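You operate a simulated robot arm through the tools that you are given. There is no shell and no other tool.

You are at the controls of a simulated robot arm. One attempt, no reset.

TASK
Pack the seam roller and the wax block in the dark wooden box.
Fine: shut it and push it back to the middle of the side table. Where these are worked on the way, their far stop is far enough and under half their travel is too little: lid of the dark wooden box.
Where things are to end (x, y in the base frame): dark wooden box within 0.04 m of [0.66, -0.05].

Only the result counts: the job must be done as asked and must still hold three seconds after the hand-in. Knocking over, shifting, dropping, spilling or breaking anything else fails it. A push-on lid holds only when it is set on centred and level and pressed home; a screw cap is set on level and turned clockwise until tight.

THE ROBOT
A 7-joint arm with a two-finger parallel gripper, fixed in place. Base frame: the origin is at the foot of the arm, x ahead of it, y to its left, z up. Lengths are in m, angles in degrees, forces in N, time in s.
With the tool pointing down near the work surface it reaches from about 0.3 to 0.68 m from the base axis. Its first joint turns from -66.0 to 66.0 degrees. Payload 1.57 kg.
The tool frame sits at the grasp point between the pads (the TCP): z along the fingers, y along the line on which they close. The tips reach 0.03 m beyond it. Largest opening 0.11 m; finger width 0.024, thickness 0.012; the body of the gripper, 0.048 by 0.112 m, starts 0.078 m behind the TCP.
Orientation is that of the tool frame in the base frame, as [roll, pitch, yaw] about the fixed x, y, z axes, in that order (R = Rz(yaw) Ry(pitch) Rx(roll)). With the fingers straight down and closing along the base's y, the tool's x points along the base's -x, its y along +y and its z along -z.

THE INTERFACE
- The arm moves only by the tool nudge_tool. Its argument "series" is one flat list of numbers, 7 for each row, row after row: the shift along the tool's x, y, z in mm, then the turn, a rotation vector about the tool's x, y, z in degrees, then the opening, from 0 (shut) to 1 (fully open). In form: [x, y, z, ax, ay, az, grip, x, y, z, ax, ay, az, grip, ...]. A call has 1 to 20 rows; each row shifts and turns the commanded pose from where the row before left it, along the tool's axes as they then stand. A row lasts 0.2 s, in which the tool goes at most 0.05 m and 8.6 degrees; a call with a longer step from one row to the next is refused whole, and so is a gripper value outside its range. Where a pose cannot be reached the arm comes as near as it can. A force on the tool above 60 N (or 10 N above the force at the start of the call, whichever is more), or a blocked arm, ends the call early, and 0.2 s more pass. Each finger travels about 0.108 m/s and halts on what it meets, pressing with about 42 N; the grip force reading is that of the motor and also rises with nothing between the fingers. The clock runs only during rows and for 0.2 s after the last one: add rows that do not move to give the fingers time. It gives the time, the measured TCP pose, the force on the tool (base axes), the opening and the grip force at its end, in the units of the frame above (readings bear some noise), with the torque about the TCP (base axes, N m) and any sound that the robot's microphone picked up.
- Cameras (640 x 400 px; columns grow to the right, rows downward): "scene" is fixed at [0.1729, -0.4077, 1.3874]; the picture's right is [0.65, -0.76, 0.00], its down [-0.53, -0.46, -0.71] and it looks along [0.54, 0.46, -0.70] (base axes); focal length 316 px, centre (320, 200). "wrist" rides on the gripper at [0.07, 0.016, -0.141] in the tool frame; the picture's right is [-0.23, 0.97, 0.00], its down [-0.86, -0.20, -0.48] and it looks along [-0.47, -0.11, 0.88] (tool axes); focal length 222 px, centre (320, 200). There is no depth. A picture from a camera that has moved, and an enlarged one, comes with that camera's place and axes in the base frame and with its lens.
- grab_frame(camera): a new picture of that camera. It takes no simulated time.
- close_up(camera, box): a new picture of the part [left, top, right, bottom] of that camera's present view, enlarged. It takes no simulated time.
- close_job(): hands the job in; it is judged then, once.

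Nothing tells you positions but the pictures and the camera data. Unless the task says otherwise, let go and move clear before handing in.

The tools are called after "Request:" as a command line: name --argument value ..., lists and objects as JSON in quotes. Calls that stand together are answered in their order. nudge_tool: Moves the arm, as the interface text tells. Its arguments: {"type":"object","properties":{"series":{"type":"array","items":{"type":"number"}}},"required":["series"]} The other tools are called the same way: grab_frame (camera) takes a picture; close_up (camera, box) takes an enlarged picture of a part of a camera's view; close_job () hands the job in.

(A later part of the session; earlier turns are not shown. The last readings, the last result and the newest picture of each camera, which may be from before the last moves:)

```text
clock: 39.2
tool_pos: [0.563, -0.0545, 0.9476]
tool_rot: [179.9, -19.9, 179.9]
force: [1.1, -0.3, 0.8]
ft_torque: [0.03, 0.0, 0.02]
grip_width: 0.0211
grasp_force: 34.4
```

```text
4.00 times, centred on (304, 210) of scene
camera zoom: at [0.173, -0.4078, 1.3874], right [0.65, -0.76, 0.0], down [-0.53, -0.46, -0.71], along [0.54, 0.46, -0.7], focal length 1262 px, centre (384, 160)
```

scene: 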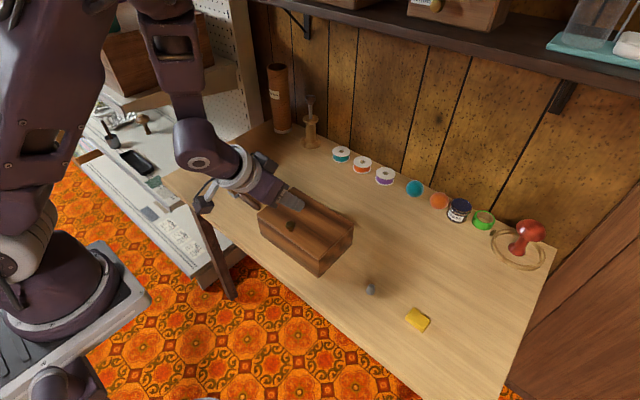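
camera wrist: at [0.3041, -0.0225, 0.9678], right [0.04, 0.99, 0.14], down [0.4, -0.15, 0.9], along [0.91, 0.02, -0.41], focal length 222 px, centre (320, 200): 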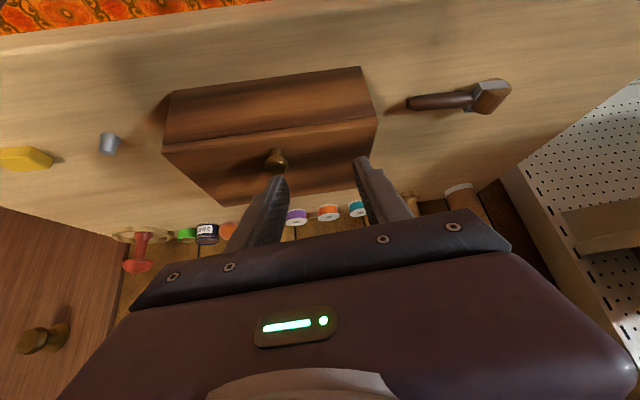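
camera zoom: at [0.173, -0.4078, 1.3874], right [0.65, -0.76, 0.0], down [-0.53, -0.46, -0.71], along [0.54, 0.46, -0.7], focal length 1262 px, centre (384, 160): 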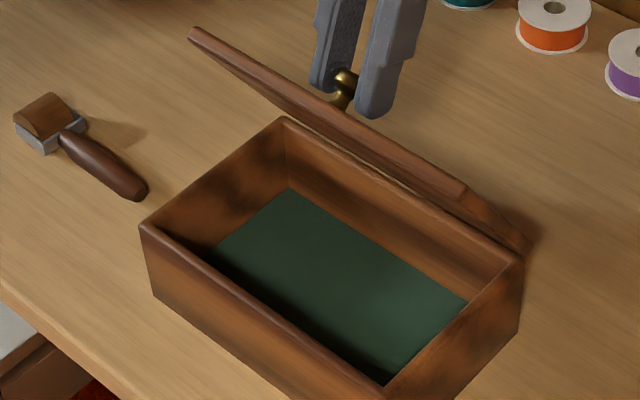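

Forces are near zero at about 56°. I'll continue toward the tilt limit.

Request:
nudge_tool --series '[-7.93, 0, -5.2, 0, 4, 0, 0.12, -7.93, 0, -5.2, 0, 4, 0, 0.12, 0, 0, 0, 0, 0, 0, 0.12]'

Request:
nudge_tool --series '[-7.93, 0, -5.2, 0, 4, 0, 0.12, -6, 0, -4, 0, 3, 0, 0.12, 0, 0, 0, 0, 0, 0, 0.12]'

Request:
close_up --camera "scene" --box '[240, 160, 368, 260]'

```text
clock: 40.0
tool_pos: [0.582, -0.0511, 0.9512]
tool_rot: [179.9, -25.7, -178.8]
force: [-1.9, 1.1, 0.4]
ft_torque: [-0.07, 0.3, -0.2]
grip_width: 0.0209
grasp_force: 34.2
out of reach, approached as far as the arm can: row 2
```

```text
clock: 40.8
tool_pos: [0.561, -0.0402, 0.9504]
tool_rot: [179.9, -31.9, 180.0]
force: [2.1, -0.6, 0.1]
ft_torque: [-0.04, -0.22, -0.04]
grip_width: 0.0208
grasp_force: 33.7
out of reach, approached as far as the arm can: row 1, 2
```

```text
4.00 times, centred on (304, 210) of scene
camera zoom: at [0.173, -0.4078, 1.3874], right [0.65, -0.76, 0.0], down [-0.53, -0.46, -0.71], along [0.54, 0.46, -0.7], focal length 1262 px, centre (384, 160)
```

zoom: 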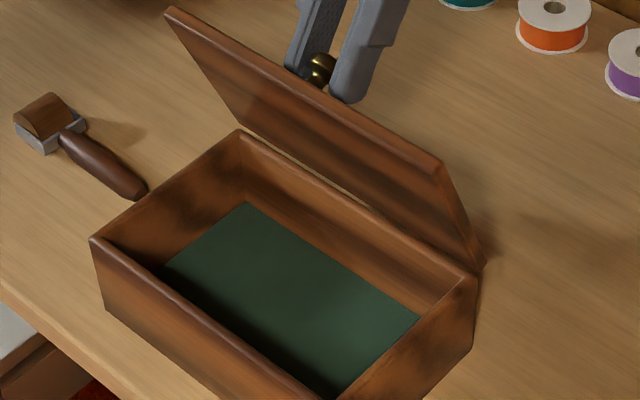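

The last steps hit the arm's reach, and the tool dragged the box about 3 cm toward me. It's still on the table and flat, with the lid at about 68°. I'll ease the grip gently to see whether the hinge holds the lid.

Request:
nudge_tool --series '[0, 0, 0, 0, 0, 0, 0.185, 0, 0, 0, 0, 0, 0, 0.185, 0, 0, 0, 0, 0, 0, 0.185]'

Request:
grab_frame --camera "scene"

Request:
grab_frame --camera "wrist"

```text
clock: 41.6
tool_pos: [0.5628, -0.0402, 0.9509]
tool_rot: [179.9, -31.9, -179.9]
force: [-0.5, 0.1, 2.2]
ft_torque: [0.01, -0.01, 0.0]
grip_width: 0.0217
grasp_force: 18.2
```

```text
taken
```

scene: 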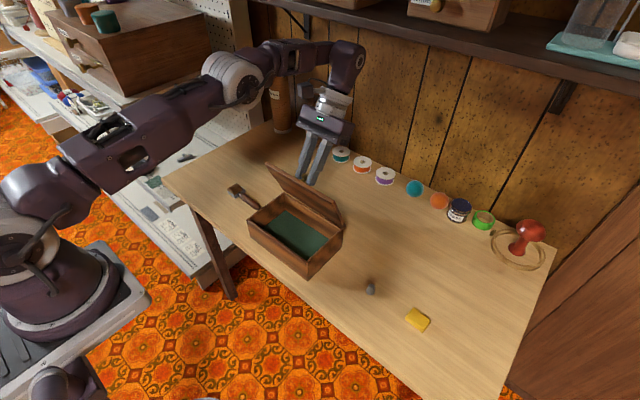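

```text
taken
camera wrist: at [0.5773, -0.0243, 1.1077], right [0.19, 0.97, -0.12], down [0.98, -0.2, -0.05], along [-0.07, -0.11, -0.99], focal length 222 px, centre (320, 200)
```

wrist: 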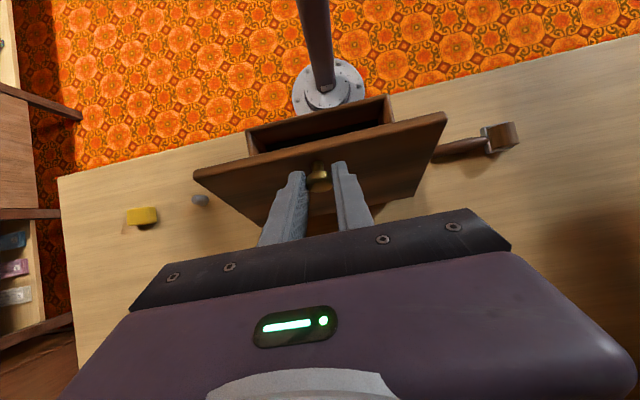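

With the grip at about 18 N the internal stress has relaxed, so the knob pivots in the lighter grip. I'll turn the tool back slightly about the knob to see whether it pivots while the lid stays put.

Request:
nudge_tool --series '[1.05, 0, 0, 0, -3, 0, 0.188, 1.05, 0, 0, 0, -3, 0, 0.188, 0, 0, 0, 0, 0, 0, 0.188]'

Request:
close_up --camera "scene" --box '[230, 150, 358, 280]'

```text
clock: 42.4
tool_pos: [0.5608, -0.0388, 0.9513]
tool_rot: [179.9, -25.7, -179.9]
force: [0.6, 0.7, -0.4]
ft_torque: [0.05, -0.1, 0.01]
grip_width: 0.0214
grasp_force: 23.4
```

```text
3.08 times, centred on (294, 215) of scene
camera zoom: at [0.1729, -0.4077, 1.3874], right [0.65, -0.76, 0.0], down [-0.53, -0.46, -0.71], along [0.54, 0.46, -0.7], focal length 971 px, centre (400, 154)
```

zoom: 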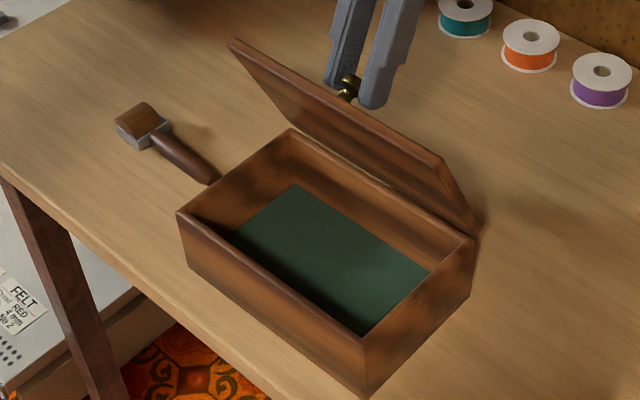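

It pivots: the tool turned 6° with only a small torque. Next I'll push the knob along the arc while turning the tool back to vertical.

Request:
nudge_tool --series '[-2.82, 0, -2.25, 0, -2, 0, 0.188, -2.9, 0, -2.13, 0, -2, 0, 0.188, -2.97, 0, -2, 0, -2, 0, 0.188, -3.04, 0, -1.87, 0, -2, 0, 0.188, 0, 0, 0, 0, 0, 0, 0.188]'

Request:
close_up --camera "scene" --box '[230, 150, 358, 280]'

```text
clock: 43.6
tool_pos: [0.574, -0.0405, 0.9549]
tool_rot: [179.8, -17.8, -180.0]
force: [-0.7, 1.4, -0.1]
ft_torque: [0.03, 0.01, -0.08]
grip_width: 0.0225
grasp_force: 0.7
```

```text
3.08 times, centred on (294, 215) of scene
camera zoom: at [0.1729, -0.4077, 1.3874], right [0.65, -0.76, 0.0], down [-0.53, -0.46, -0.71], along [0.54, 0.46, -0.7], focal length 971 px, centre (400, 154)
```

zoom: 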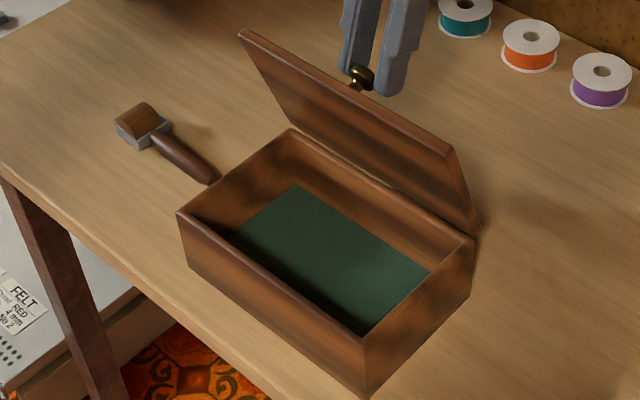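

Grip force has dropped to almost nothing, yet the lid is still up at about 72°. The hinge may hold by friction, so I'll open the fingers slightly and check.

Request:
nudge_tool --series '[0, 0, 0, 0, 0, 0, 0.25, 0, 0, 0, 0, 0, 0, 0.3]'

Request:
close_up --camera "scene" --box '[230, 150, 358, 280]'

```text
clock: 44.2
tool_pos: [0.5738, -0.0396, 0.955]
tool_rot: [179.9, -18.0, -179.9]
force: [0.5, 0.0, -0.9]
ft_torque: [0.03, -0.03, 0.03]
grip_width: 0.0328
grasp_force: 0.0
```

```text
3.08 times, centred on (294, 215) of scene
camera zoom: at [0.1729, -0.4077, 1.3874], right [0.65, -0.76, 0.0], down [-0.53, -0.46, -0.71], along [0.54, 0.46, -0.7], focal length 971 px, centre (400, 154)
```

zoom: 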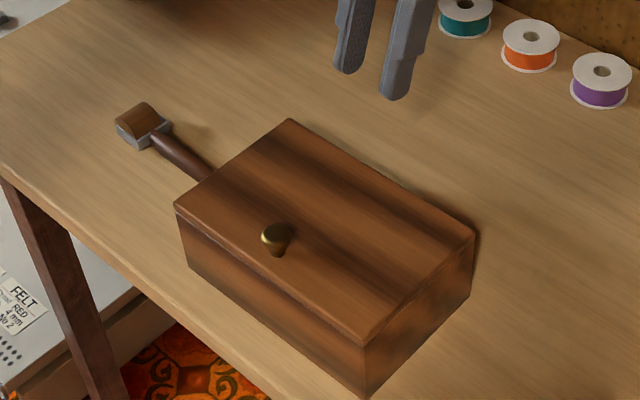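

The hinge has no friction: the lid dropped shut, and the box now sits at about (0.511, -0.043). So the lid must go past vertical to stay open. With the box closer I have more reach, so I'll regrip deeper, follow to about 60°, then pivot in a lighter grip past vertical.

Request:
nudge_tool --series '[7.7, 0, -23.8, 0, 0, 0, 0.45, 7.7, 0, -23.8, 0, 0, 0, 0.45, 8.84, 0, 2.87, 0, -4, 0, 0.45, 9.02, 0, 2.25, 0, -4, 0, 0.45, 9.16, 0, 1.61, 0, -4, 0, 0.45, 9.25, 0, 0.97, 0, -4, 0, 0.45, 9.29, 0, 0.32, 0, -4, 0, 0.45, 9.29, 0, -0.32, 0, -4, 0, 0.45, 9.25, 0, -0.97, 0, -4, 0, 0.45, 9.16, 0, -1.61, 0, -4, 0, 0.45, 9.02, 0, -2.25, 0, -4, 0, 0.45, 8.84, 0, -2.87, 0, -4, 0, 0.45, 8.62, 0, -3.48, 0, -4, 0, 0.45, 8.36, 0, -4.08, 0, -4, 0, 0.45, 8.05, 0, -4.65, 0, -4, 0, 0.45, 0, 0, 0, 0, 0, 0, 0.45]'

Request:
close_up --camera "wrist" --box '[140, 60, 460, 260]'

Request:
grab_frame --camera "scene"

```text
clock: 47.6
tool_pos: [0.4532, -0.0396, 1.0045]
tool_rot: [180.0, 34.2, 179.9]
force: [0.1, -0.3, 0.6]
ft_torque: [-0.01, -0.02, -0.01]
grip_width: 0.0496
grasp_force: 0.1
```

```text
2.00 times, centred on (300, 160) of wrist
camera zoom: at [0.3156, -0.0241, 1.0823], right [0.19, 0.97, 0.13], down [0.44, -0.2, 0.88], along [0.88, -0.11, -0.47], focal length 444 px, centre (360, 280)
```

zoom: 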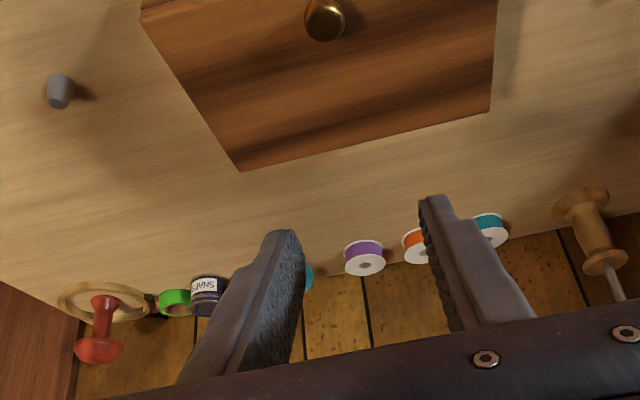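

```text
taken
```

scene: 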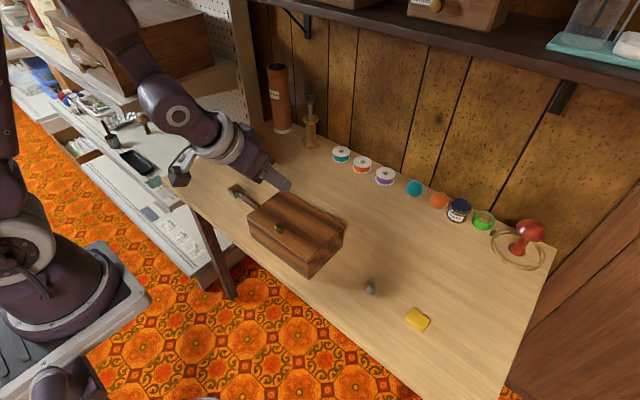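

Knob located at (0.461, -0.041). I'll go straight down over it at this tilt.

Request:
nudge_tool --series '[12.9, -1.4, 15.4, 0, 0, 0, 0.45, 11.24, 0, 16.54, 0, 0, 0, 0.45, 11.24, 0, 16.54, 0, 0, 0, 0.45, 11.24, 0, 16.54, 0, 0, 0, 0.45, 11.24, 0, 16.54, 0, 0, 0, 0.45, 11.24, 0, 16.54, 0, 0, 0, 0.45, 7, 0, 10.4, 0, 0, 0, 0.45, 3.5, 0, 5.2, 0, 0, 0, 0.45, 0, 0, 0, 0, 0, 0, 0.45]'

Request:
close_up --camera "wrist" --box '[220, 110, 396, 220]'

```text
clock: 49.6
tool_pos: [0.4504, -0.0403, 0.8652]
tool_rot: [179.8, 34.2, 179.9]
force: [-0.6, -0.2, 0.0]
ft_torque: [-0.01, 0.04, -0.01]
grip_width: 0.0496
grasp_force: 0.1
```

```text
3.64 times, centred on (308, 165) of wrist
camera zoom: at [0.3135, -0.0253, 0.9439], right [0.19, 0.97, 0.13], down [0.44, -0.2, 0.88], along [0.88, -0.11, -0.47], focal length 808 px, centre (364, 327)
```

zoom: 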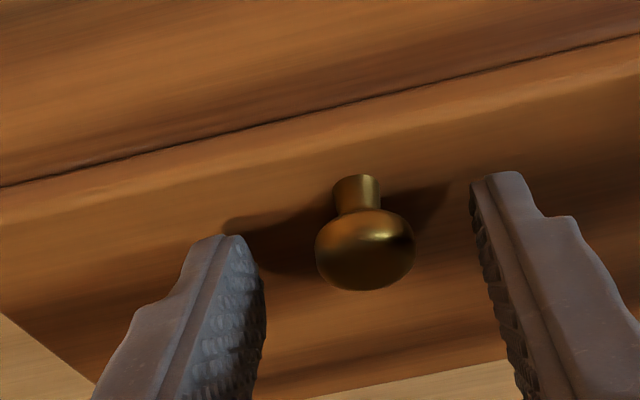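

Well centred. I'll go 7 mm deeper, grip, and follow the first half of the arc.

Request:
nudge_tool --series '[0, 0, 4, 0, 0, 0, 0.4, 0, 0, 3, 0, 0, 0, 0.35, 0, 0, 0, 0, 0, 0, 0.2, 0, 0, 0, 0, 0, 0, 0.12, 0, 0, 0, 0, 0, 0, 0.12, 0, 0, 0, 0, 0, 0, 0.12]'

Request:
nudge_tool --series '[-3.7, 0, -2.6, 0, 2, 0, 0.12, -3.7, 0, -2.6, 0, 2, 0, 0.12, -7.4, 0, -5.2, 0, 4, 0, 0.12, -7.4, 0, -5.2, 0, 4, 0, 0.12, -7.4, 0, -5.2, 0, 4, 0, 0.12, -7.4, 0, -5.2, 0, 4, 0, 0.12, 0, 0, 0, 0, 0, 0, 0.12]'

Request:
close_up --camera "scene" --box '[230, 170, 358, 270]'

```text
clock: 51.0
tool_pos: [0.4571, -0.0394, 0.8625]
tool_rot: [-180.0, 34.5, -180.0]
force: [-6.6, 3.3, 18.7]
ft_torque: [0.02, 0.07, 0.08]
grip_width: 0.0221
grasp_force: 4.9
stopped in row 6: the force on the tool passed its limit at 104 N (the readings are from after the stop); the commanded pose is now the measured one
```

```text
clock: 52.6
tool_pos: [0.4789, -0.0407, 0.9006]
tool_rot: [179.9, 14.5, 179.9]
force: [-0.5, 1.7, 0.0]
ft_torque: [0.03, 0.48, 0.01]
grip_width: 0.021
grasp_force: 34.0
```

```text
4.00 times, centred on (294, 220) of scene
camera zoom: at [0.173, -0.4077, 1.3874], right [0.65, -0.76, 0.0], down [-0.53, -0.46, -0.71], along [0.54, 0.46, -0.7], focal length 1262 px, centre (424, 120)
```

zoom: 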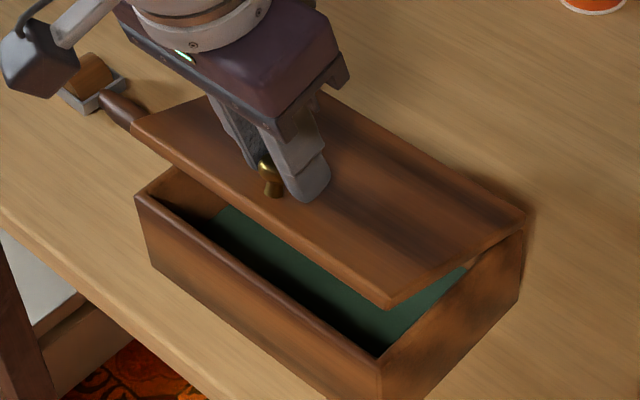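

The close nudged the tool up a few mm but the grip is good. The lid is open about 20° and the box is still. Continuing.

Request:
nudge_tool --series '[-7.5, 0, -4.95, 0, 4, 0, 0.12, -7.5, 0, -4.95, 0, 4, 0, 0.12, -7.5, 0, -4.95, 0, 4, 0, 0.12, -7.5, 0, -4.95, 0, 4, 0, 0.12, -7.5, 0, -4.95, 0, 4, 0, 0.12, 0, 0, 0, 0, 0, 0, 0.12]'

```text
clock: 54.0
tool_pos: [0.5124, -0.0399, 0.9315]
tool_rot: [179.9, -5.7, 180.0]
force: [0.4, 1.5, 0.1]
ft_torque: [-0.04, 0.32, -0.03]
grip_width: 0.0208
grasp_force: 34.7
```

Forces are small at about 40°. Continuing to about 56°.

Request:
nudge_tool --series '[-7.5, 0, -4.95, 0, 4, 0, 0.12, -7.5, 0, -4.95, 0, 4, 0, 0.12, -7.5, 0, -4.95, 0, 4, 0, 0.12, 0, 0, 0, 0, 0, 0, 0.12]'

Request:
close_up --camera "scene" --box '[230, 160, 358, 260]'

Request:
grab_frame --camera "wrist"

```text
clock: 55.0
tool_pos: [0.5377, -0.0401, 0.9414]
tool_rot: [-180.0, -17.6, -179.9]
force: [-1.2, 1.1, -0.5]
ft_torque: [0.02, 0.22, -0.09]
grip_width: 0.021
grasp_force: 34.4
```

```text
4.00 times, centred on (294, 210) of scene
camera zoom: at [0.173, -0.4077, 1.3874], right [0.65, -0.76, 0.0], down [-0.53, -0.46, -0.71], along [0.54, 0.46, -0.7], focal length 1262 px, centre (424, 160)
```

zoom: 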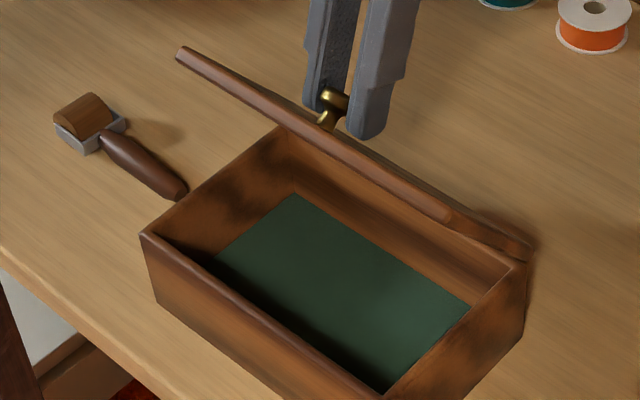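

```text
taken
camera wrist: at [0.5136, -0.025, 1.0971], right [0.22, 0.97, -0.07], down [0.96, -0.2, 0.2], along [0.18, -0.11, -0.98], focal length 222 px, centre (320, 200)
```

wrist: 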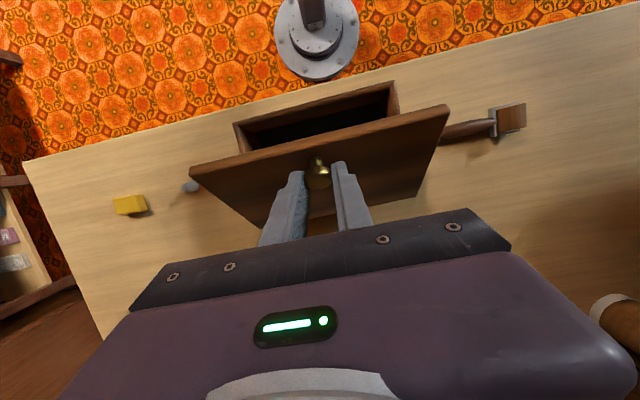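

About 52° and following well. I'll do two more rigid steps, ease the grip a little, then start the pivoting part of the arc.

Request:
nudge_tool --series '[-7.5, 0, -4.95, 0, 4, 0, 0.12, -7.5, 0, -4.95, 0, 4, 0, 0.12, 0, 0, 0, 0, 0, 0, 0.175, 0, 0, 0, 0, 0, 0, 0.175]'

```text
clock: 56.0
tool_pos: [0.5549, -0.0402, 0.945]
tool_rot: [180.0, -25.5, 179.9]
force: [2.0, 0.3, 0.7]
ft_torque: [0.02, -0.21, -0.05]
grip_width: 0.021
grasp_force: 34.6
```

Request:
nudge_tool --series '[-4.51, 0, -3.55, 0, -1.2, 0, 0.18, -4.58, 0, -3.45, 0, -1.2, 0, 0.18, 0, 0, 0, 0, 0, 0, 0.18]'

Request:
close_up --camera "scene" --box '[230, 150, 358, 250]'

```text
clock: 56.8
tool_pos: [0.5662, -0.0391, 0.9475]
tool_rot: [180.0, -23.2, 179.9]
force: [-1.4, 0.1, -6.2]
ft_torque: [-0.02, 0.33, -0.02]
grip_width: 0.021
grasp_force: 34.2
```

```text
4.00 times, centred on (294, 200) of scene
camera zoom: at [0.173, -0.4078, 1.3874], right [0.65, -0.76, 0.0], down [-0.53, -0.46, -0.71], along [0.54, 0.46, -0.7], focal length 1262 px, centre (424, 200)
```

zoom: 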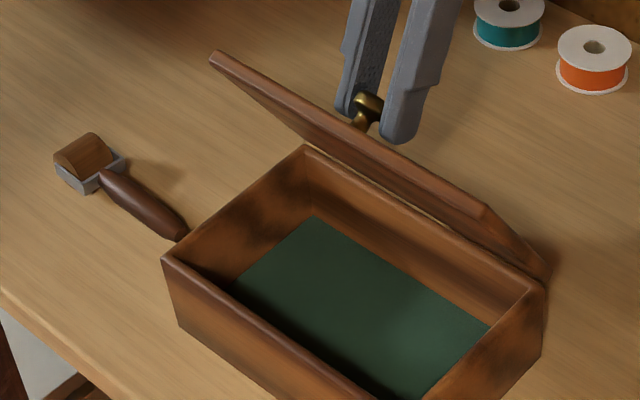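

The knob isn't pivoting at this grip and the box slid about 1 cm instead. I'll ease the grip until the stress relaxes.

Request:
nudge_tool --series '[0, 0, 0, 0, 0, 0, 0.186, 0, 0, 0, 0, 0, 0, 0.186]'

```text
clock: 57.4
tool_pos: [0.5656, -0.0401, 0.9478]
tool_rot: [-180.0, -23.1, -179.9]
force: [-0.6, -1.0, 1.4]
ft_torque: [-0.03, -0.06, 0.01]
grip_width: 0.0214
grasp_force: 23.6
```

The stress relaxed at the lighter grip, so the knob pivots there. I'll continue with that grip, turning the tool toward vertical as the knob moves back.

Request:
nudge_tool --series '[-5.41, 0, -2.74, 0, -1.5, 0, 0.186, -5.48, 0, -2.6, 0, -1.5, 0, 0.186, 0, 0, 0, 0, 0, 0, 0.186]'

Request:
close_up --camera "scene" --box '[230, 150, 358, 250]'

```text
clock: 58.2
tool_pos: [0.5793, -0.0412, 0.9483]
tool_rot: [-180.0, -20.1, -179.9]
force: [-0.4, -1.4, -0.8]
ft_torque: [-0.02, 0.03, 0.05]
grip_width: 0.0219
grasp_force: 4.5
```

```text
4.00 times, centred on (294, 200) of scene
camera zoom: at [0.1729, -0.4078, 1.3874], right [0.65, -0.76, 0.0], down [-0.53, -0.46, -0.71], along [0.54, 0.46, -0.7], focal length 1262 px, centre (424, 200)
```

zoom: 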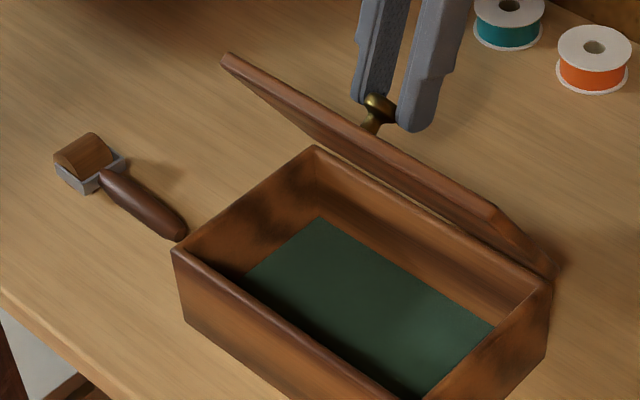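

The box slid again and the knob is near the fingertips. I'll press down to reseat the knob deeper, which also loads the box so it slides less, and look again.

Request:
nudge_tool --series '[-1.3, 0, 2.2, 0, 0, 0, 0.186, -1.3, 0, 2.2, 0, 0, 0, 0.186, -1.3, 0, 2.2, 0, 0, 0, 0.186, 0, 0, 0, 0, 0, 0, 0.186]'

Request:
close_up --camera "scene" --box '[230, 150, 358, 250]'

Request:
close_up --camera "wrist" --box '[240, 100, 400, 200]'

```text
clock: 59.2
tool_pos: [0.5799, -0.0415, 0.9394]
tool_rot: [180.0, -20.1, 179.8]
force: [0.8, 0.1, -0.4]
ft_torque: [0.01, -0.03, 0.01]
grip_width: 0.0206
grasp_force: 0.2
```

```text
4.00 times, centred on (294, 200) of scene
camera zoom: at [0.1729, -0.4077, 1.3874], right [0.65, -0.76, 0.0], down [-0.53, -0.46, -0.71], along [0.54, 0.46, -0.7], focal length 1262 px, centre (424, 200)
```

zoom: 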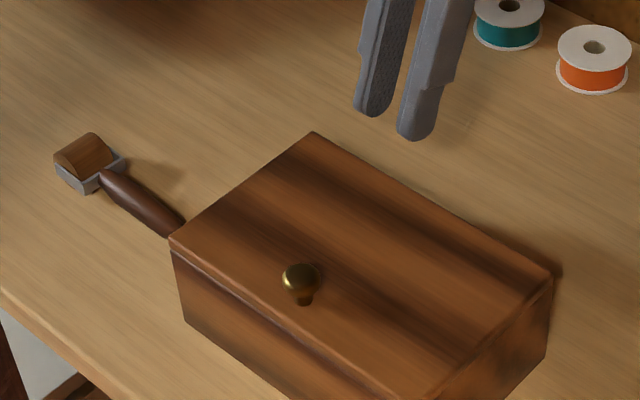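

```text
4.00 times, centred on (320, 150) of wrist
camera zoom: at [0.5622, -0.0254, 1.0977], right [0.21, 0.97, -0.08], down [0.97, -0.2, 0.15], along [0.14, -0.11, -0.98], focal length 888 px, centre (320, 400)
```

zoom: 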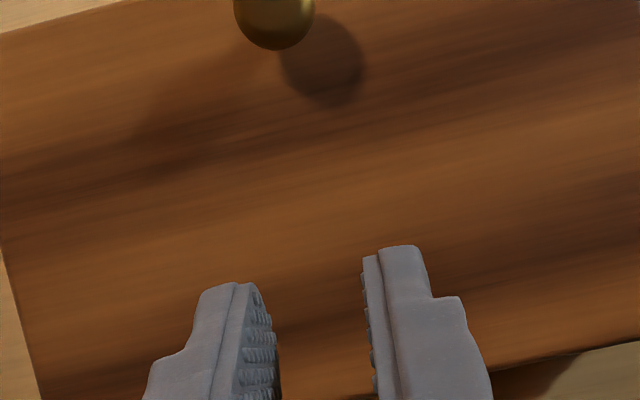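

The lid dropped shut again, so pivoting late in the arc isn't reliable. A better order is to let the knob pivot early in a light grip, while the pull is vertical and the box can't slide, then grip firmly and turn rigidly past vertical. I'll reposition above the knob at -24°.

Request:
nudge_tool --series '[10.3, 0, -28.2, 0, 0, 0, 0.45, 10.3, 0, -28.2, 0, 0, 0, 0.45, 7.9, 0, 2.87, 0, -4, 0, 0.45, 8.07, 0, 2.32, 0, -4, 0, 0.45, 8.22, 0, 1.75, 0, -4, 0, 0.45, 8.32, 0, 1.17, 0, -4, 0, 0.45, 8.38, 0, 0.59, 0, -4, 0, 0.45, 8.4, 0, 0, 0, -4, 0, 0.45, 8.38, 0, -0.59, 0, -4, 0, 0.45, 8.32, 0, -1.17, 0, -4, 0, 0.45, 8.22, 0, -1.75, 0, -4, 0, 0.45, 8.07, 0, -2.32, 0, -4, 0, 0.45, 7.9, 0, -2.87, 0, -4, 0, 0.45, 0, 0, 0, 0, 0, 0, 0.45]'

Request:
close_up --camera "wrist" --box '[200, 60, 440, 210]'

Request:
close_up --camera "scene" --box '[220, 150, 380, 280]'

```text
clock: 62.2
tool_pos: [0.488, -0.0395, 1.0004]
tool_rot: [179.9, 23.9, -179.9]
force: [0.3, -0.6, 0.0]
ft_torque: [0.06, 0.01, 0.03]
grip_width: 0.0494
grasp_force: 0.0
```

```text
2.67 times, centred on (320, 135) of wrist
camera zoom: at [0.3652, -0.0251, 1.1024], right [0.21, 0.97, 0.09], down [0.59, -0.2, 0.78], along [0.78, -0.11, -0.61], focal length 592 px, centre (320, 373)
```

zoom: 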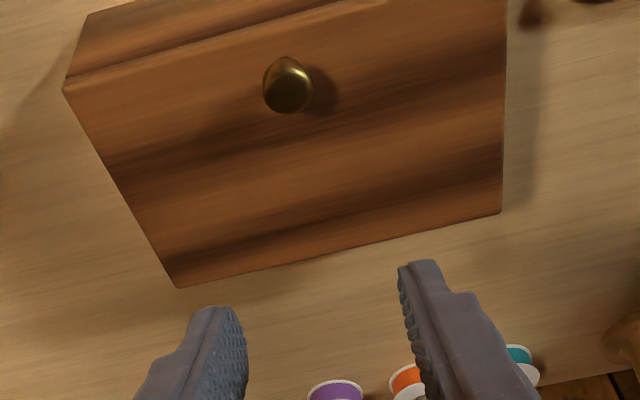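

```text
3.08 times, centred on (300, 215) of scene
camera zoom: at [0.1729, -0.4077, 1.3874], right [0.65, -0.76, 0.0], down [-0.53, -0.46, -0.71], along [0.54, 0.46, -0.7], focal length 971 px, centre (382, 154)
```

zoom: 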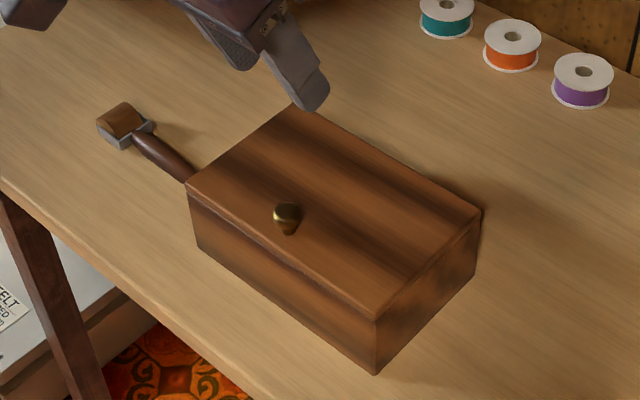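

Knob at (0.491, -0.042). I'll descend and grip it firmly, offset slightly for clearance.

Request:
nudge_tool --series '[9.4, -2.5, 19, 0, 0, 0, 0.45, 8.51, 0, 19.2, 0, 0, 0, 0.45, 8.51, 0, 19.2, 0, 0, 0, 0.4, 8.51, 0, 19.2, 0, 0, 0, 0.4, 8.51, 0, 19.2, 0, 0, 0, 0.4, 8.51, 0, 19.2, 0, 0, 0, 0.4, 3.5, 0, 8, 0, 0, 0, 0.4, 0, 0, 0, 0, 0, 0, 0.4]'

Request:
close_up --camera "wrist" --box '[220, 110, 396, 220]'

```text
clock: 64.0
tool_pos: [0.4866, -0.0425, 0.8658]
tool_rot: [179.9, 23.8, 180.0]
force: [-0.1, 0.2, 0.2]
ft_torque: [-0.02, 0.02, 0.03]
grip_width: 0.044
grasp_force: 0.0
```

```text
3.64 times, centred on (308, 165) of wrist
camera zoom: at [0.3648, -0.0272, 0.9672], right [0.21, 0.97, 0.09], down [0.59, -0.2, 0.78], along [0.78, -0.11, -0.61], focal length 808 px, centre (364, 327)
```

zoom: 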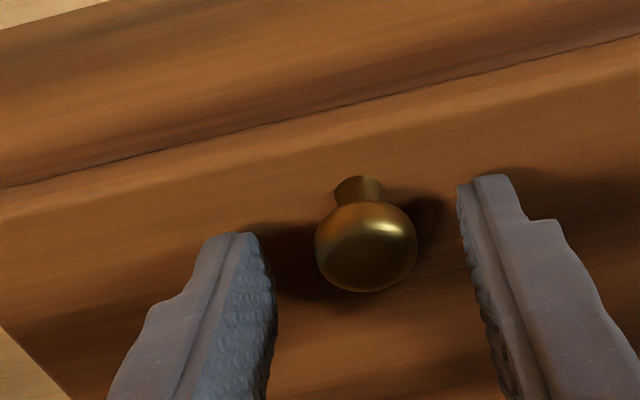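

Centred. I'll close firmly, then drag the shut box 4 cm toward me for reach margin; it stays on the table.

Request:
nudge_tool --series '[0, 0, 0, 0, 0, 0, 0.3, 0, 0, 0, 0, 0, 0, 0.22, 0, 0, 0, 0, 0, 0, 0.18, 0, 0, 0, 0, 0, 0, 0.15, 0, 0, 0, 0, 0, 0, 0.15]'

Request:
nudge_tool --series '[3.65, 0, -1.62, 0, 0, 0, 0.15, 7.31, 0, -3.23, 0, 0, 0, 0.15, 7.31, 0, -3.23, 0, 0, 0, 0.15, 7.31, 0, -3.23, 0, 0, 0, 0.15, 7.31, 0, -3.23, 0, 0, 0, 0.15, 3.65, 0, -1.62, 0, 0, 0, 0.15, 0, 0, 0, 0, 0, 0, 0.15]'

Request:
close_up --camera "scene" --box '[220, 150, 380, 280]'

```text
clock: 65.2
tool_pos: [0.487, -0.0431, 0.8666]
tool_rot: [180.0, 23.8, 180.0]
force: [0.6, 4.2, -0.9]
ft_torque: [0.05, -0.01, 0.02]
grip_width: 0.0212
grasp_force: 34.2
```

```text
clock: 66.8
tool_pos: [0.4476, -0.0434, 0.8661]
tool_rot: [-180.0, 23.9, -179.9]
force: [2.4, 0.7, 0.5]
ft_torque: [0.03, 0.18, -0.02]
grip_width: 0.0212
grasp_force: 34.4
```

```text
3.08 times, centred on (300, 215) of scene
camera zoom: at [0.173, -0.4077, 1.3874], right [0.65, -0.76, 0.0], down [-0.53, -0.46, -0.71], along [0.54, 0.46, -0.7], focal length 971 px, centre (382, 154)
```

zoom: 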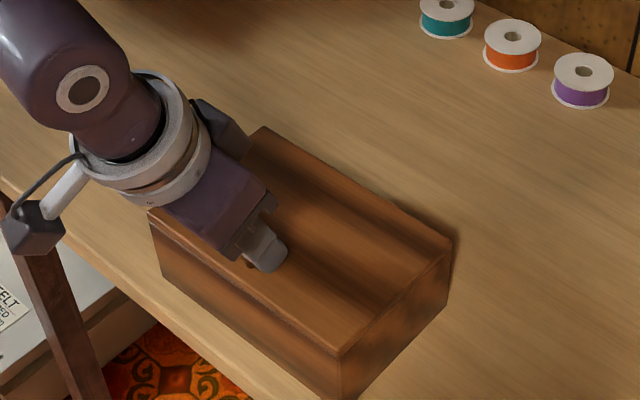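

Box dragged cleanly, with the knob now at about (0.452, -0.043). I'll ease to the light grip and lift along the arc with the tool tilt held constant, so the knob pivots.

Request:
nudge_tool --series '[0, 0, 0, 0, 0, 0, 0.186, 0, 0, 0, 0, 0, 0, 0.186, -3.2, 0, -3.9, 0, 0, 0, 0.186, -3.2, 0, -3.9, 0, 0, 0, 0.186, -3.5, 0, -3.7, 0, 0, 0, 0.186, -3.6, 0, -3.7, 0, 0, 0, 0.186, 0, 0, 0, 0, 0, 0, 0.186]'

Request:
close_up --camera "scene" --box '[220, 150, 380, 280]'

```text
clock: 68.4
tool_pos: [0.4524, -0.0426, 0.8854]
tool_rot: [180.0, 23.9, 180.0]
force: [-0.5, 0.0, 0.2]
ft_torque: [0.0, -0.01, 0.0]
grip_width: 0.0204
grasp_force: 0.0
```

```text
3.08 times, centred on (300, 215) of scene
camera zoom: at [0.1729, -0.4077, 1.3874], right [0.65, -0.76, 0.0], down [-0.53, -0.46, -0.71], along [0.54, 0.46, -0.7], focal length 971 px, centre (382, 154)
```

zoom: 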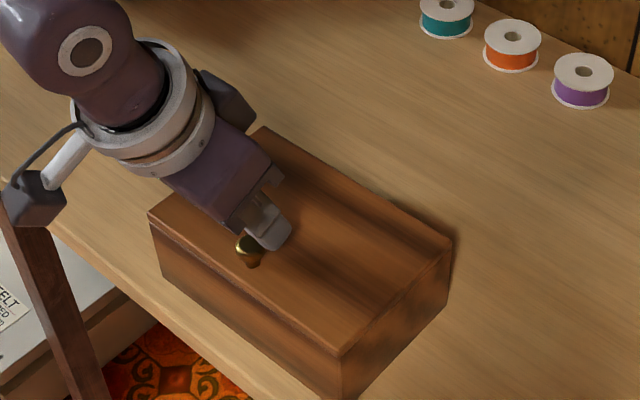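

The very light grip lost the knob when translating, though static easing has worked. New scheme: follow rigidly with a firm grip, and in between turn the tool back about the stationary knob under the light grip, ratcheting. I'll regrip at -32°.

Request:
nudge_tool --series '[0, 0, 0, 0, 0, 0, 0.3, 0, 0, 0, 0, 0, 0, 0.4, 3.72, 0, 3.93, 0, -2, 0, 0.4, 3.85, 0, 3.8, 0, -2, 0, 0.4, 3.98, 0, 3.66, 0, -2, 0, 0.4, 4.11, 0, 3.52, 0, -2, 0, 0.4, 0, 0, 0, 0, 0, 0, 0.4]'

Request:
close_up --camera "wrist" --box '[220, 110, 396, 220]'

```text
clock: 70.0
tool_pos: [0.4456, -0.0441, 0.8654]
tool_rot: [180.0, 31.9, -180.0]
force: [0.6, -0.3, -0.2]
ft_torque: [0.0, 0.03, -0.04]
grip_width: 0.0438
grasp_force: 0.0
```

```text
3.64 times, centred on (308, 165) of wrist
camera zoom: at [0.3108, -0.0277, 0.9489], right [0.19, 0.97, 0.12], down [0.47, -0.2, 0.86], along [0.86, -0.11, -0.5], focal length 808 px, centre (364, 327)
```

zoom: 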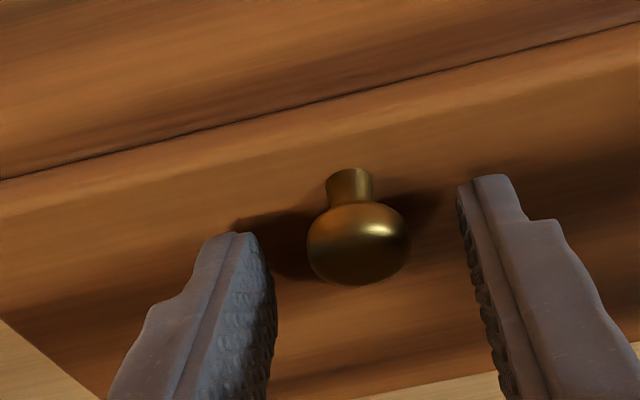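

Well placed. I'll grip firmly and follow the arc rigidly.

Request:
nudge_tool --series '[0, -1, 0, 0, 0, 0, 0.3, 0, 0, 0, 0, 0, 0, 0.22, 0, 0, 0, 0, 0, 0, 0.18, 0, 0, 0, 0, 0, 0, 0.14, 0, 0, 0, 0, 0, 0, 0.14]'

Request:
nudge_tool --series '[-3.7, 0, -2.58, 0, 2, 0, 0.14, -3.7, 0, -2.58, 0, 2, 0, 0.14, -7.4, 0, -5.15, 0, 4, 0, 0.14, -7.4, 0, -5.15, 0, 4, 0, 0.14, -7.4, 0, -5.15, 0, 4, 0, 0.14, -7.4, 0, -5.15, 0, 4, 0, 0.14, 0, 0, 0, 0, 0, 0, 0.14]'

Request:
nudge_tool --series '[-7.4, 0, -5.15, 0, 4, 0, 0.14, -7.4, 0, -5.15, 0, 4, 0, 0.14, -7.4, 0, -5.15, 0, 4, 0, 0.14, -7.4, 0, -5.15, 0, 4, 0, 0.14, 0, 0, 0, 0, 0, 0, 0.14]'

Request:
close_up --camera "scene" --box '[220, 150, 380, 280]'

```text
clock: 71.2
tool_pos: [0.4451, -0.0446, 0.8655]
tool_rot: [-180.0, 31.8, 180.0]
force: [-0.2, 4.7, 0.4]
ft_torque: [0.12, 0.02, 0.09]
grip_width: 0.021
grasp_force: 34.7
```

```text
clock: 72.8
tool_pos: [0.4691, -0.0433, 0.9029]
tool_rot: [179.9, 11.8, -179.9]
force: [-0.1, 1.2, -0.5]
ft_torque: [0.1, 0.52, -0.04]
grip_width: 0.0212
grasp_force: 34.8
```

```text
clock: 74.0
tool_pos: [0.4963, -0.0442, 0.9279]
tool_rot: [180.0, -4.2, -180.0]
force: [1.8, 1.3, -0.3]
ft_torque: [0.01, 0.08, -0.05]
grip_width: 0.0212
grasp_force: 34.5
```

```text
3.08 times, centred on (300, 215) of scene
camera zoom: at [0.1731, -0.4077, 1.3874], right [0.65, -0.76, 0.0], down [-0.53, -0.46, -0.71], along [0.54, 0.46, -0.7], focal length 971 px, centre (382, 154)
```

zoom: 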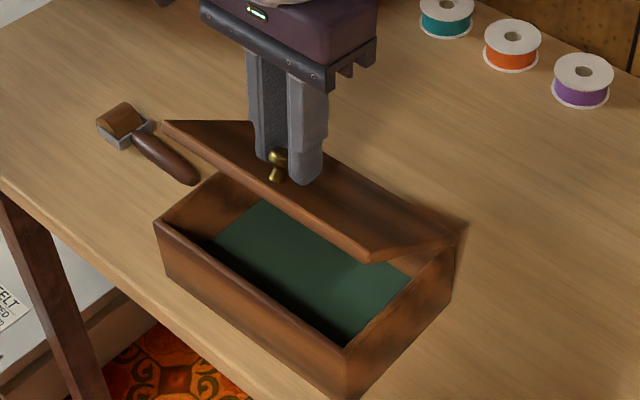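

About 36° open and steady. I'll try one ratchet cycle here: ease the grip, turn the tool back 4° about the knob, then regrip.

Request:
nudge_tool --series '[0, 0, 0, 0, 0, 0, 0.185, 0.75, 0, -0.1, 0, -2, 0, 0.185, 0.75, 0, -0.1, 0, -2, 0, 0.185, 0, 0, 0, 0, 0, 0, 0.14, 0, 0, 0, 0, 0, 0, 0.14]'

Request:
close_up --camera "scene" --box '[220, 150, 380, 280]'

```text
clock: 75.2
tool_pos: [0.4951, -0.044, 0.9276]
tool_rot: [179.9, -0.2, -180.0]
force: [-1.5, 0.0, 0.1]
ft_torque: [0.02, 0.6, 0.05]
grip_width: 0.0211
grasp_force: 34.9
```

```text
3.08 times, centred on (300, 215) of scene
camera zoom: at [0.173, -0.4078, 1.3874], right [0.65, -0.76, 0.0], down [-0.53, -0.46, -0.71], along [0.54, 0.46, -0.7], focal length 971 px, centre (382, 154)
```

zoom: 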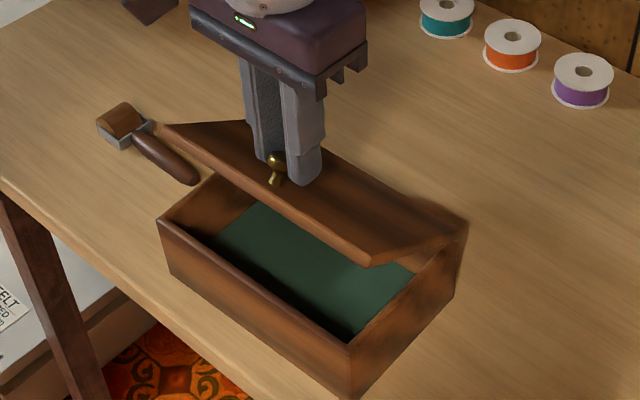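

Torque built up to 0.6, so at 0.185 it only partly pivots. I'll check how far a slightly lighter static grip relaxes it.

Request:
nudge_tool --series '[0, 0, 0, 0, 0, 0, 0.187, 0, 0, 0, 0, 0, 0, 0.187]'

Request:
nudge_tool --series '[0, 0, 0, 0, 0, 0, 0.14]'

Request:
close_up --camera "scene" --box '[220, 150, 380, 280]'

```text
clock: 75.8
tool_pos: [0.4948, -0.0429, 0.9278]
tool_rot: [-180.0, -0.1, 180.0]
force: [-0.4, -0.1, -0.3]
ft_torque: [0.0, -0.02, 0.03]
grip_width: 0.0208
grasp_force: 0.0
```

```text
clock: 76.2
tool_pos: [0.4948, -0.0433, 0.9271]
tool_rot: [180.0, -0.1, -180.0]
force: [-0.2, 0.3, -0.2]
ft_torque: [0.0, 0.03, 0.0]
grip_width: 0.0152
grasp_force: 0.2
```

```text
3.08 times, centred on (300, 215) of scene
camera zoom: at [0.1729, -0.4077, 1.3874], right [0.65, -0.76, 0.0], down [-0.53, -0.46, -0.71], along [0.54, 0.46, -0.7], focal length 971 px, centre (382, 154)
```

zoom: 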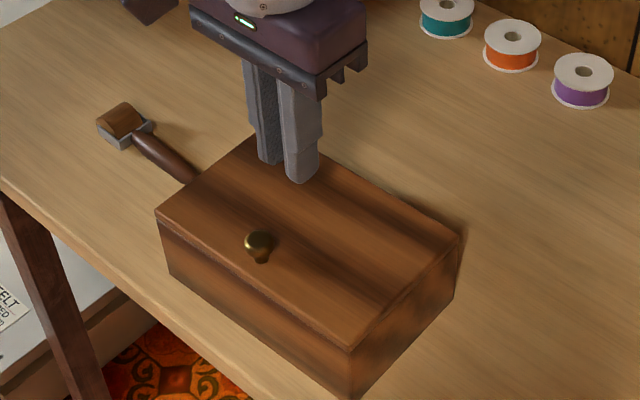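

The grip is effectively all or nothing. A better idea is to use the closed fingertips. I'll press them lightly on the lid's front edge, lift it by friction, slip the tips under the edge, then push the lid open from inside past vertical. I'll move in front of the box, tilted forward.

Request:
nudge_tool --series '[17, 0, 0, 0, -5, 0, 0, 16.9, 0, -1.5, 0, -5, 0, 0, 16.7, 0, -3, 0, -5, 0, 0, 16.4, 0, -4.4, 0, -5, 0, 0, 16, 0, -5.8, 0, -5, 0, 0, 8.9, 0, 19, 0, 0, 0, 0, 8.9, 0, 19, 0, 0, 0, 0, 8.9, 0, 19, 0, 0, 0, 0, 8.9, 0, 19, 0, 0, 0, 0, 0, 0, 0, 0, 0, 0, 0]'

Request:
close_up --camera "wrist" --box '[220, 80, 420, 205]'

Request:
close_up --camera "scene" --box '[220, 180, 348, 280]'

```text
clock: 78.4
tool_pos: [0.4126, -0.0438, 0.8417]
tool_rot: [-180.0, 24.9, -180.0]
force: [0.0, 0.4, -0.5]
ft_torque: [-0.03, 0.03, 0.02]
grip_width: 0.0
grasp_force: 21.2
out of reach, approached as far as the arm can: row 5
```

```text
3.20 times, centred on (320, 142) of wrist
camera zoom: at [0.2894, -0.0273, 0.9405], right [0.21, 0.97, 0.1], down [0.57, -0.2, 0.79], along [0.79, -0.11, -0.6], focal length 711 px, centre (320, 384)
```

zoom: 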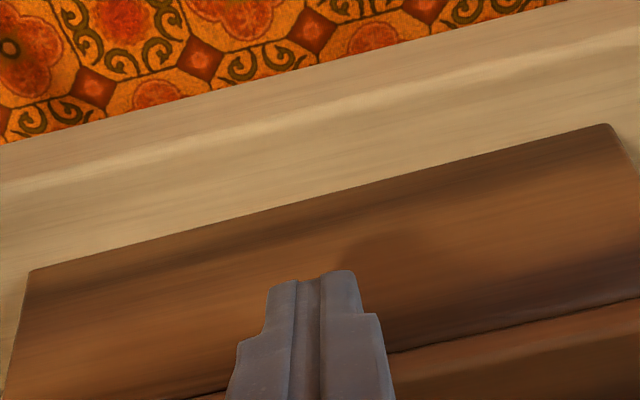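

```text
4.00 times, centred on (284, 230) of scene
camera zoom: at [0.1729, -0.4077, 1.3874], right [0.65, -0.76, 0.0], down [-0.53, -0.46, -0.71], along [0.54, 0.46, -0.7], focal length 1262 px, centre (464, 80)
```

zoom: 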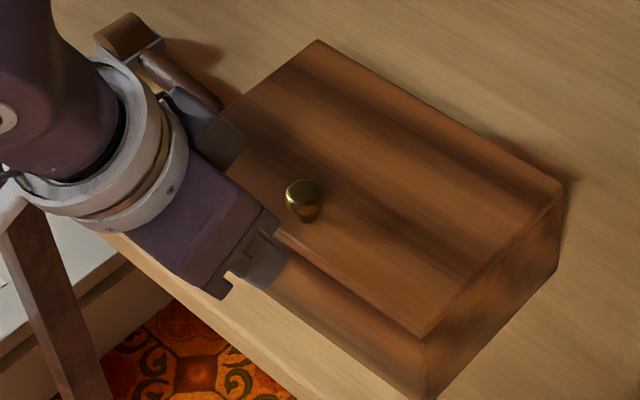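

Fingertips are just in front of the lid edge at its height. I'll advance slowly until they touch.

Request:
nudge_tool --series '[-2.72, 0, 1.27, 0, 0, 0, 0, -2.72, 0, 1.27, 0, 0, 0, 0, 0, 0, 0, 0, 0, 0, 0]'

Request:
nudge_tool --series '[-1.36, 0, 0.63, 0, 0, 0, 0, 0, 0, 0, 0, 0, 0, 0]'

Request:
nudge_tool --series '[-1.36, 0, 0.63, 0, 0, 0, 0, 0, 0, 0, 0, 0, 0, 0]'

Request:
nudge_tool --series '[-1.36, 0, 0.63, 0, 0, 0, 0, 0, 0, 0, 0, 0, 0, 0]'

```text
clock: 79.2
tool_pos: [0.4185, -0.0428, 0.8409]
tool_rot: [-180.0, 24.8, -179.9]
force: [-4.5, 0.1, -0.5]
ft_torque: [-0.03, 0.06, 0.01]
grip_width: 0.0
grasp_force: 21.5
```

```text
clock: 79.8
tool_pos: [0.4207, -0.0416, 0.8423]
tool_rot: [-180.0, 24.9, 180.0]
force: [-2.7, -0.1, 2.1]
ft_torque: [-0.01, 0.06, 0.02]
grip_width: 0.0
grasp_force: 21.4
```

```text
clock: 80.4
tool_pos: [0.4215, -0.043, 0.842]
tool_rot: [-180.0, 24.7, -179.9]
force: [-4.3, -0.7, 0.2]
ft_torque: [-0.05, 0.1, 0.02]
grip_width: 0.0
grasp_force: 21.1
```

```text
clock: 81.0
tool_pos: [0.423, -0.0427, 0.8418]
tool_rot: [-180.0, 24.8, 180.0]
force: [-3.7, 0.8, -0.7]
ft_torque: [0.03, 0.06, 0.03]
grip_width: 0.0001
grasp_force: 21.2
```

Contact at about 4 N, where the box just slides. I'll keep that light push and raise the tips to lift the lid edge by friction.

Request:
nudge_tool --series '[-1.48, 0, -1.52, 0, 0, 0, 0, -1.48, 0, -1.52, 0, 0, 0, 0, -1.48, 0, -1.52, 0, 0, 0, 0, -1.48, 0, -1.52, 0, 0, 0, 0, 0, 0, 0, 0, 0, 0, 0]'

Request:
close_up --camera "scene" --box '[220, 180, 348, 280]'

Request:
close_up --camera "wrist" --box '[220, 80, 420, 205]'

```text
clock: 82.2
tool_pos: [0.4262, -0.0431, 0.8491]
tool_rot: [180.0, 24.9, 180.0]
force: [-3.8, 0.3, -0.1]
ft_torque: [-0.02, 0.06, -0.03]
grip_width: 0.0
grasp_force: 21.5
```

```text
4.00 times, centred on (284, 230) of scene
camera zoom: at [0.1728, -0.4077, 1.3874], right [0.65, -0.76, 0.0], down [-0.53, -0.46, -0.71], along [0.54, 0.46, -0.7], focal length 1262 px, centre (464, 80)
```

zoom: 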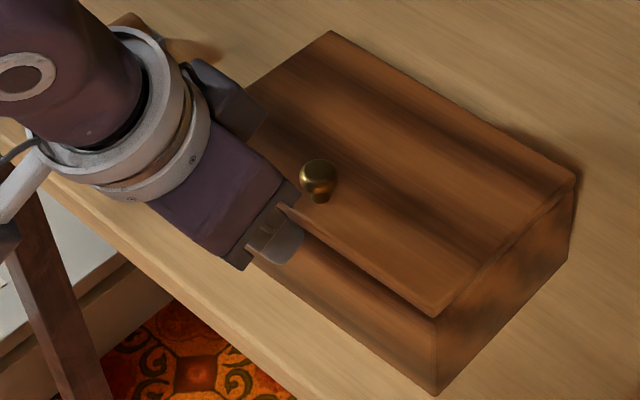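

```text
3.20 times, centred on (320, 142) of wrist
camera zoom: at [0.3036, -0.0274, 0.9486], right [0.21, 0.97, 0.1], down [0.57, -0.2, 0.79], along [0.79, -0.11, -0.6], focal length 711 px, centre (320, 384)
```

zoom: 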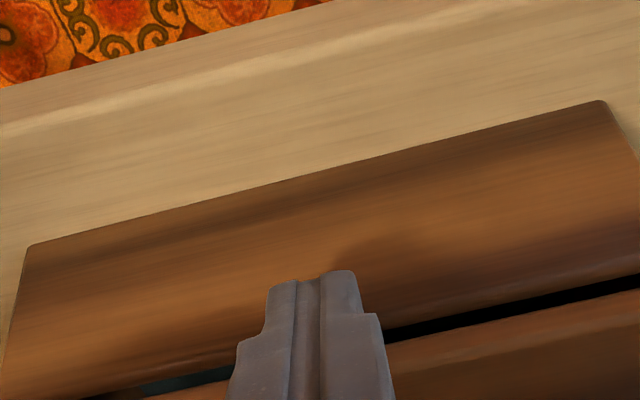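

It works: a gap has opened under the lid. I'll continue raising with the same light push.

Request:
nudge_tool --series '[-1.78, 0, -1.93, 0, 0, 0, 0, -1.78, 0, -1.93, 0, 0, 0, 0, -1.78, 0, -1.93, 0, 0, 0, 0, -1.78, 0, -1.93, 0, 0, 0, 0, 0, 0, 0, 0, 0, 0, 0]'

Request:
close_up --camera "wrist" --box '[220, 80, 420, 205]'

Request:
nudge_tool --series '[-1.9, 0, -1.9, 0, 0, 0, 0, -1.9, 0, -1.9, 0, 0, 0, 0, -1.9, 0, -1.9, 0, 0, 0, 0, -1.9, 0, -1.9, 0, 0, 0, 0, 0, 0, 0, 0, 0, 0, 0]'

Request:
close_up --camera "wrist" --box '[220, 80, 420, 205]'

Request:
close_up --camera "scene" --box '[220, 180, 348, 280]'

```text
clock: 83.4
tool_pos: [0.4298, -0.0422, 0.8591]
tool_rot: [-180.0, 24.7, -180.0]
force: [-4.0, -0.6, -1.3]
ft_torque: [0.01, 0.07, 0.01]
grip_width: 0.0
grasp_force: 21.3
```

```text
3.20 times, centred on (320, 142) of wrist
camera zoom: at [0.3068, -0.0273, 0.9587], right [0.21, 0.97, 0.1], down [0.57, -0.2, 0.79], along [0.79, -0.11, -0.6], focal length 711 px, centre (320, 384)
```

zoom: 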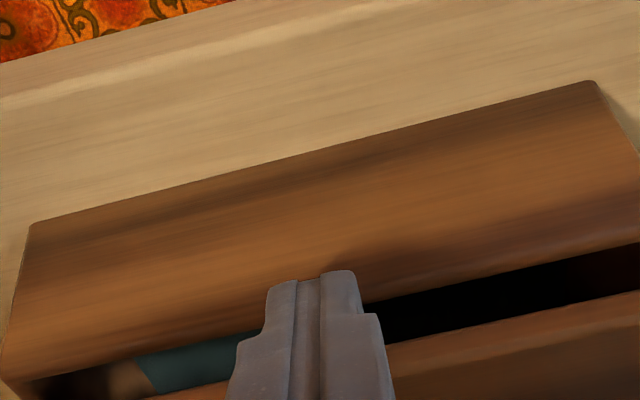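

```text
clock: 84.6
tool_pos: [0.4343, -0.0426, 0.8692]
tool_rot: [179.9, 24.9, -180.0]
force: [-1.7, 1.0, 0.3]
ft_torque: [0.01, 0.02, -0.03]
grip_width: 0.0
grasp_force: 21.2
```

```text
3.20 times, centred on (320, 142) of wrist
camera zoom: at [0.3108, -0.0273, 0.9689], right [0.21, 0.97, 0.1], down [0.57, -0.2, 0.79], along [0.79, -0.11, -0.6], focal length 711 px, centre (320, 384)
```

zoom: 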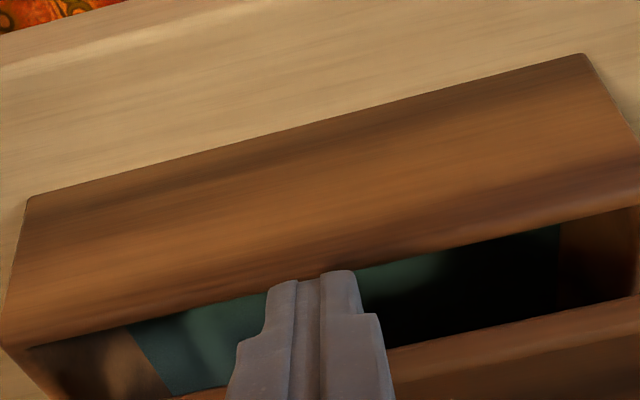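

```text
4.00 times, centred on (284, 230) of scene
camera zoom: at [0.1729, -0.4077, 1.3874], right [0.65, -0.76, 0.0], down [-0.53, -0.46, -0.71], along [0.54, 0.46, -0.7], focal length 1262 px, centre (464, 80)
```

zoom: 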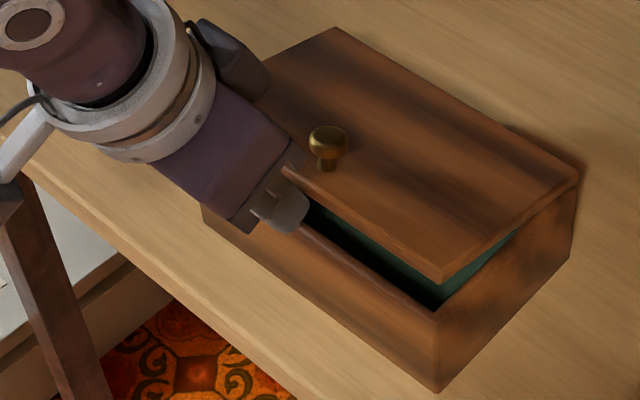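

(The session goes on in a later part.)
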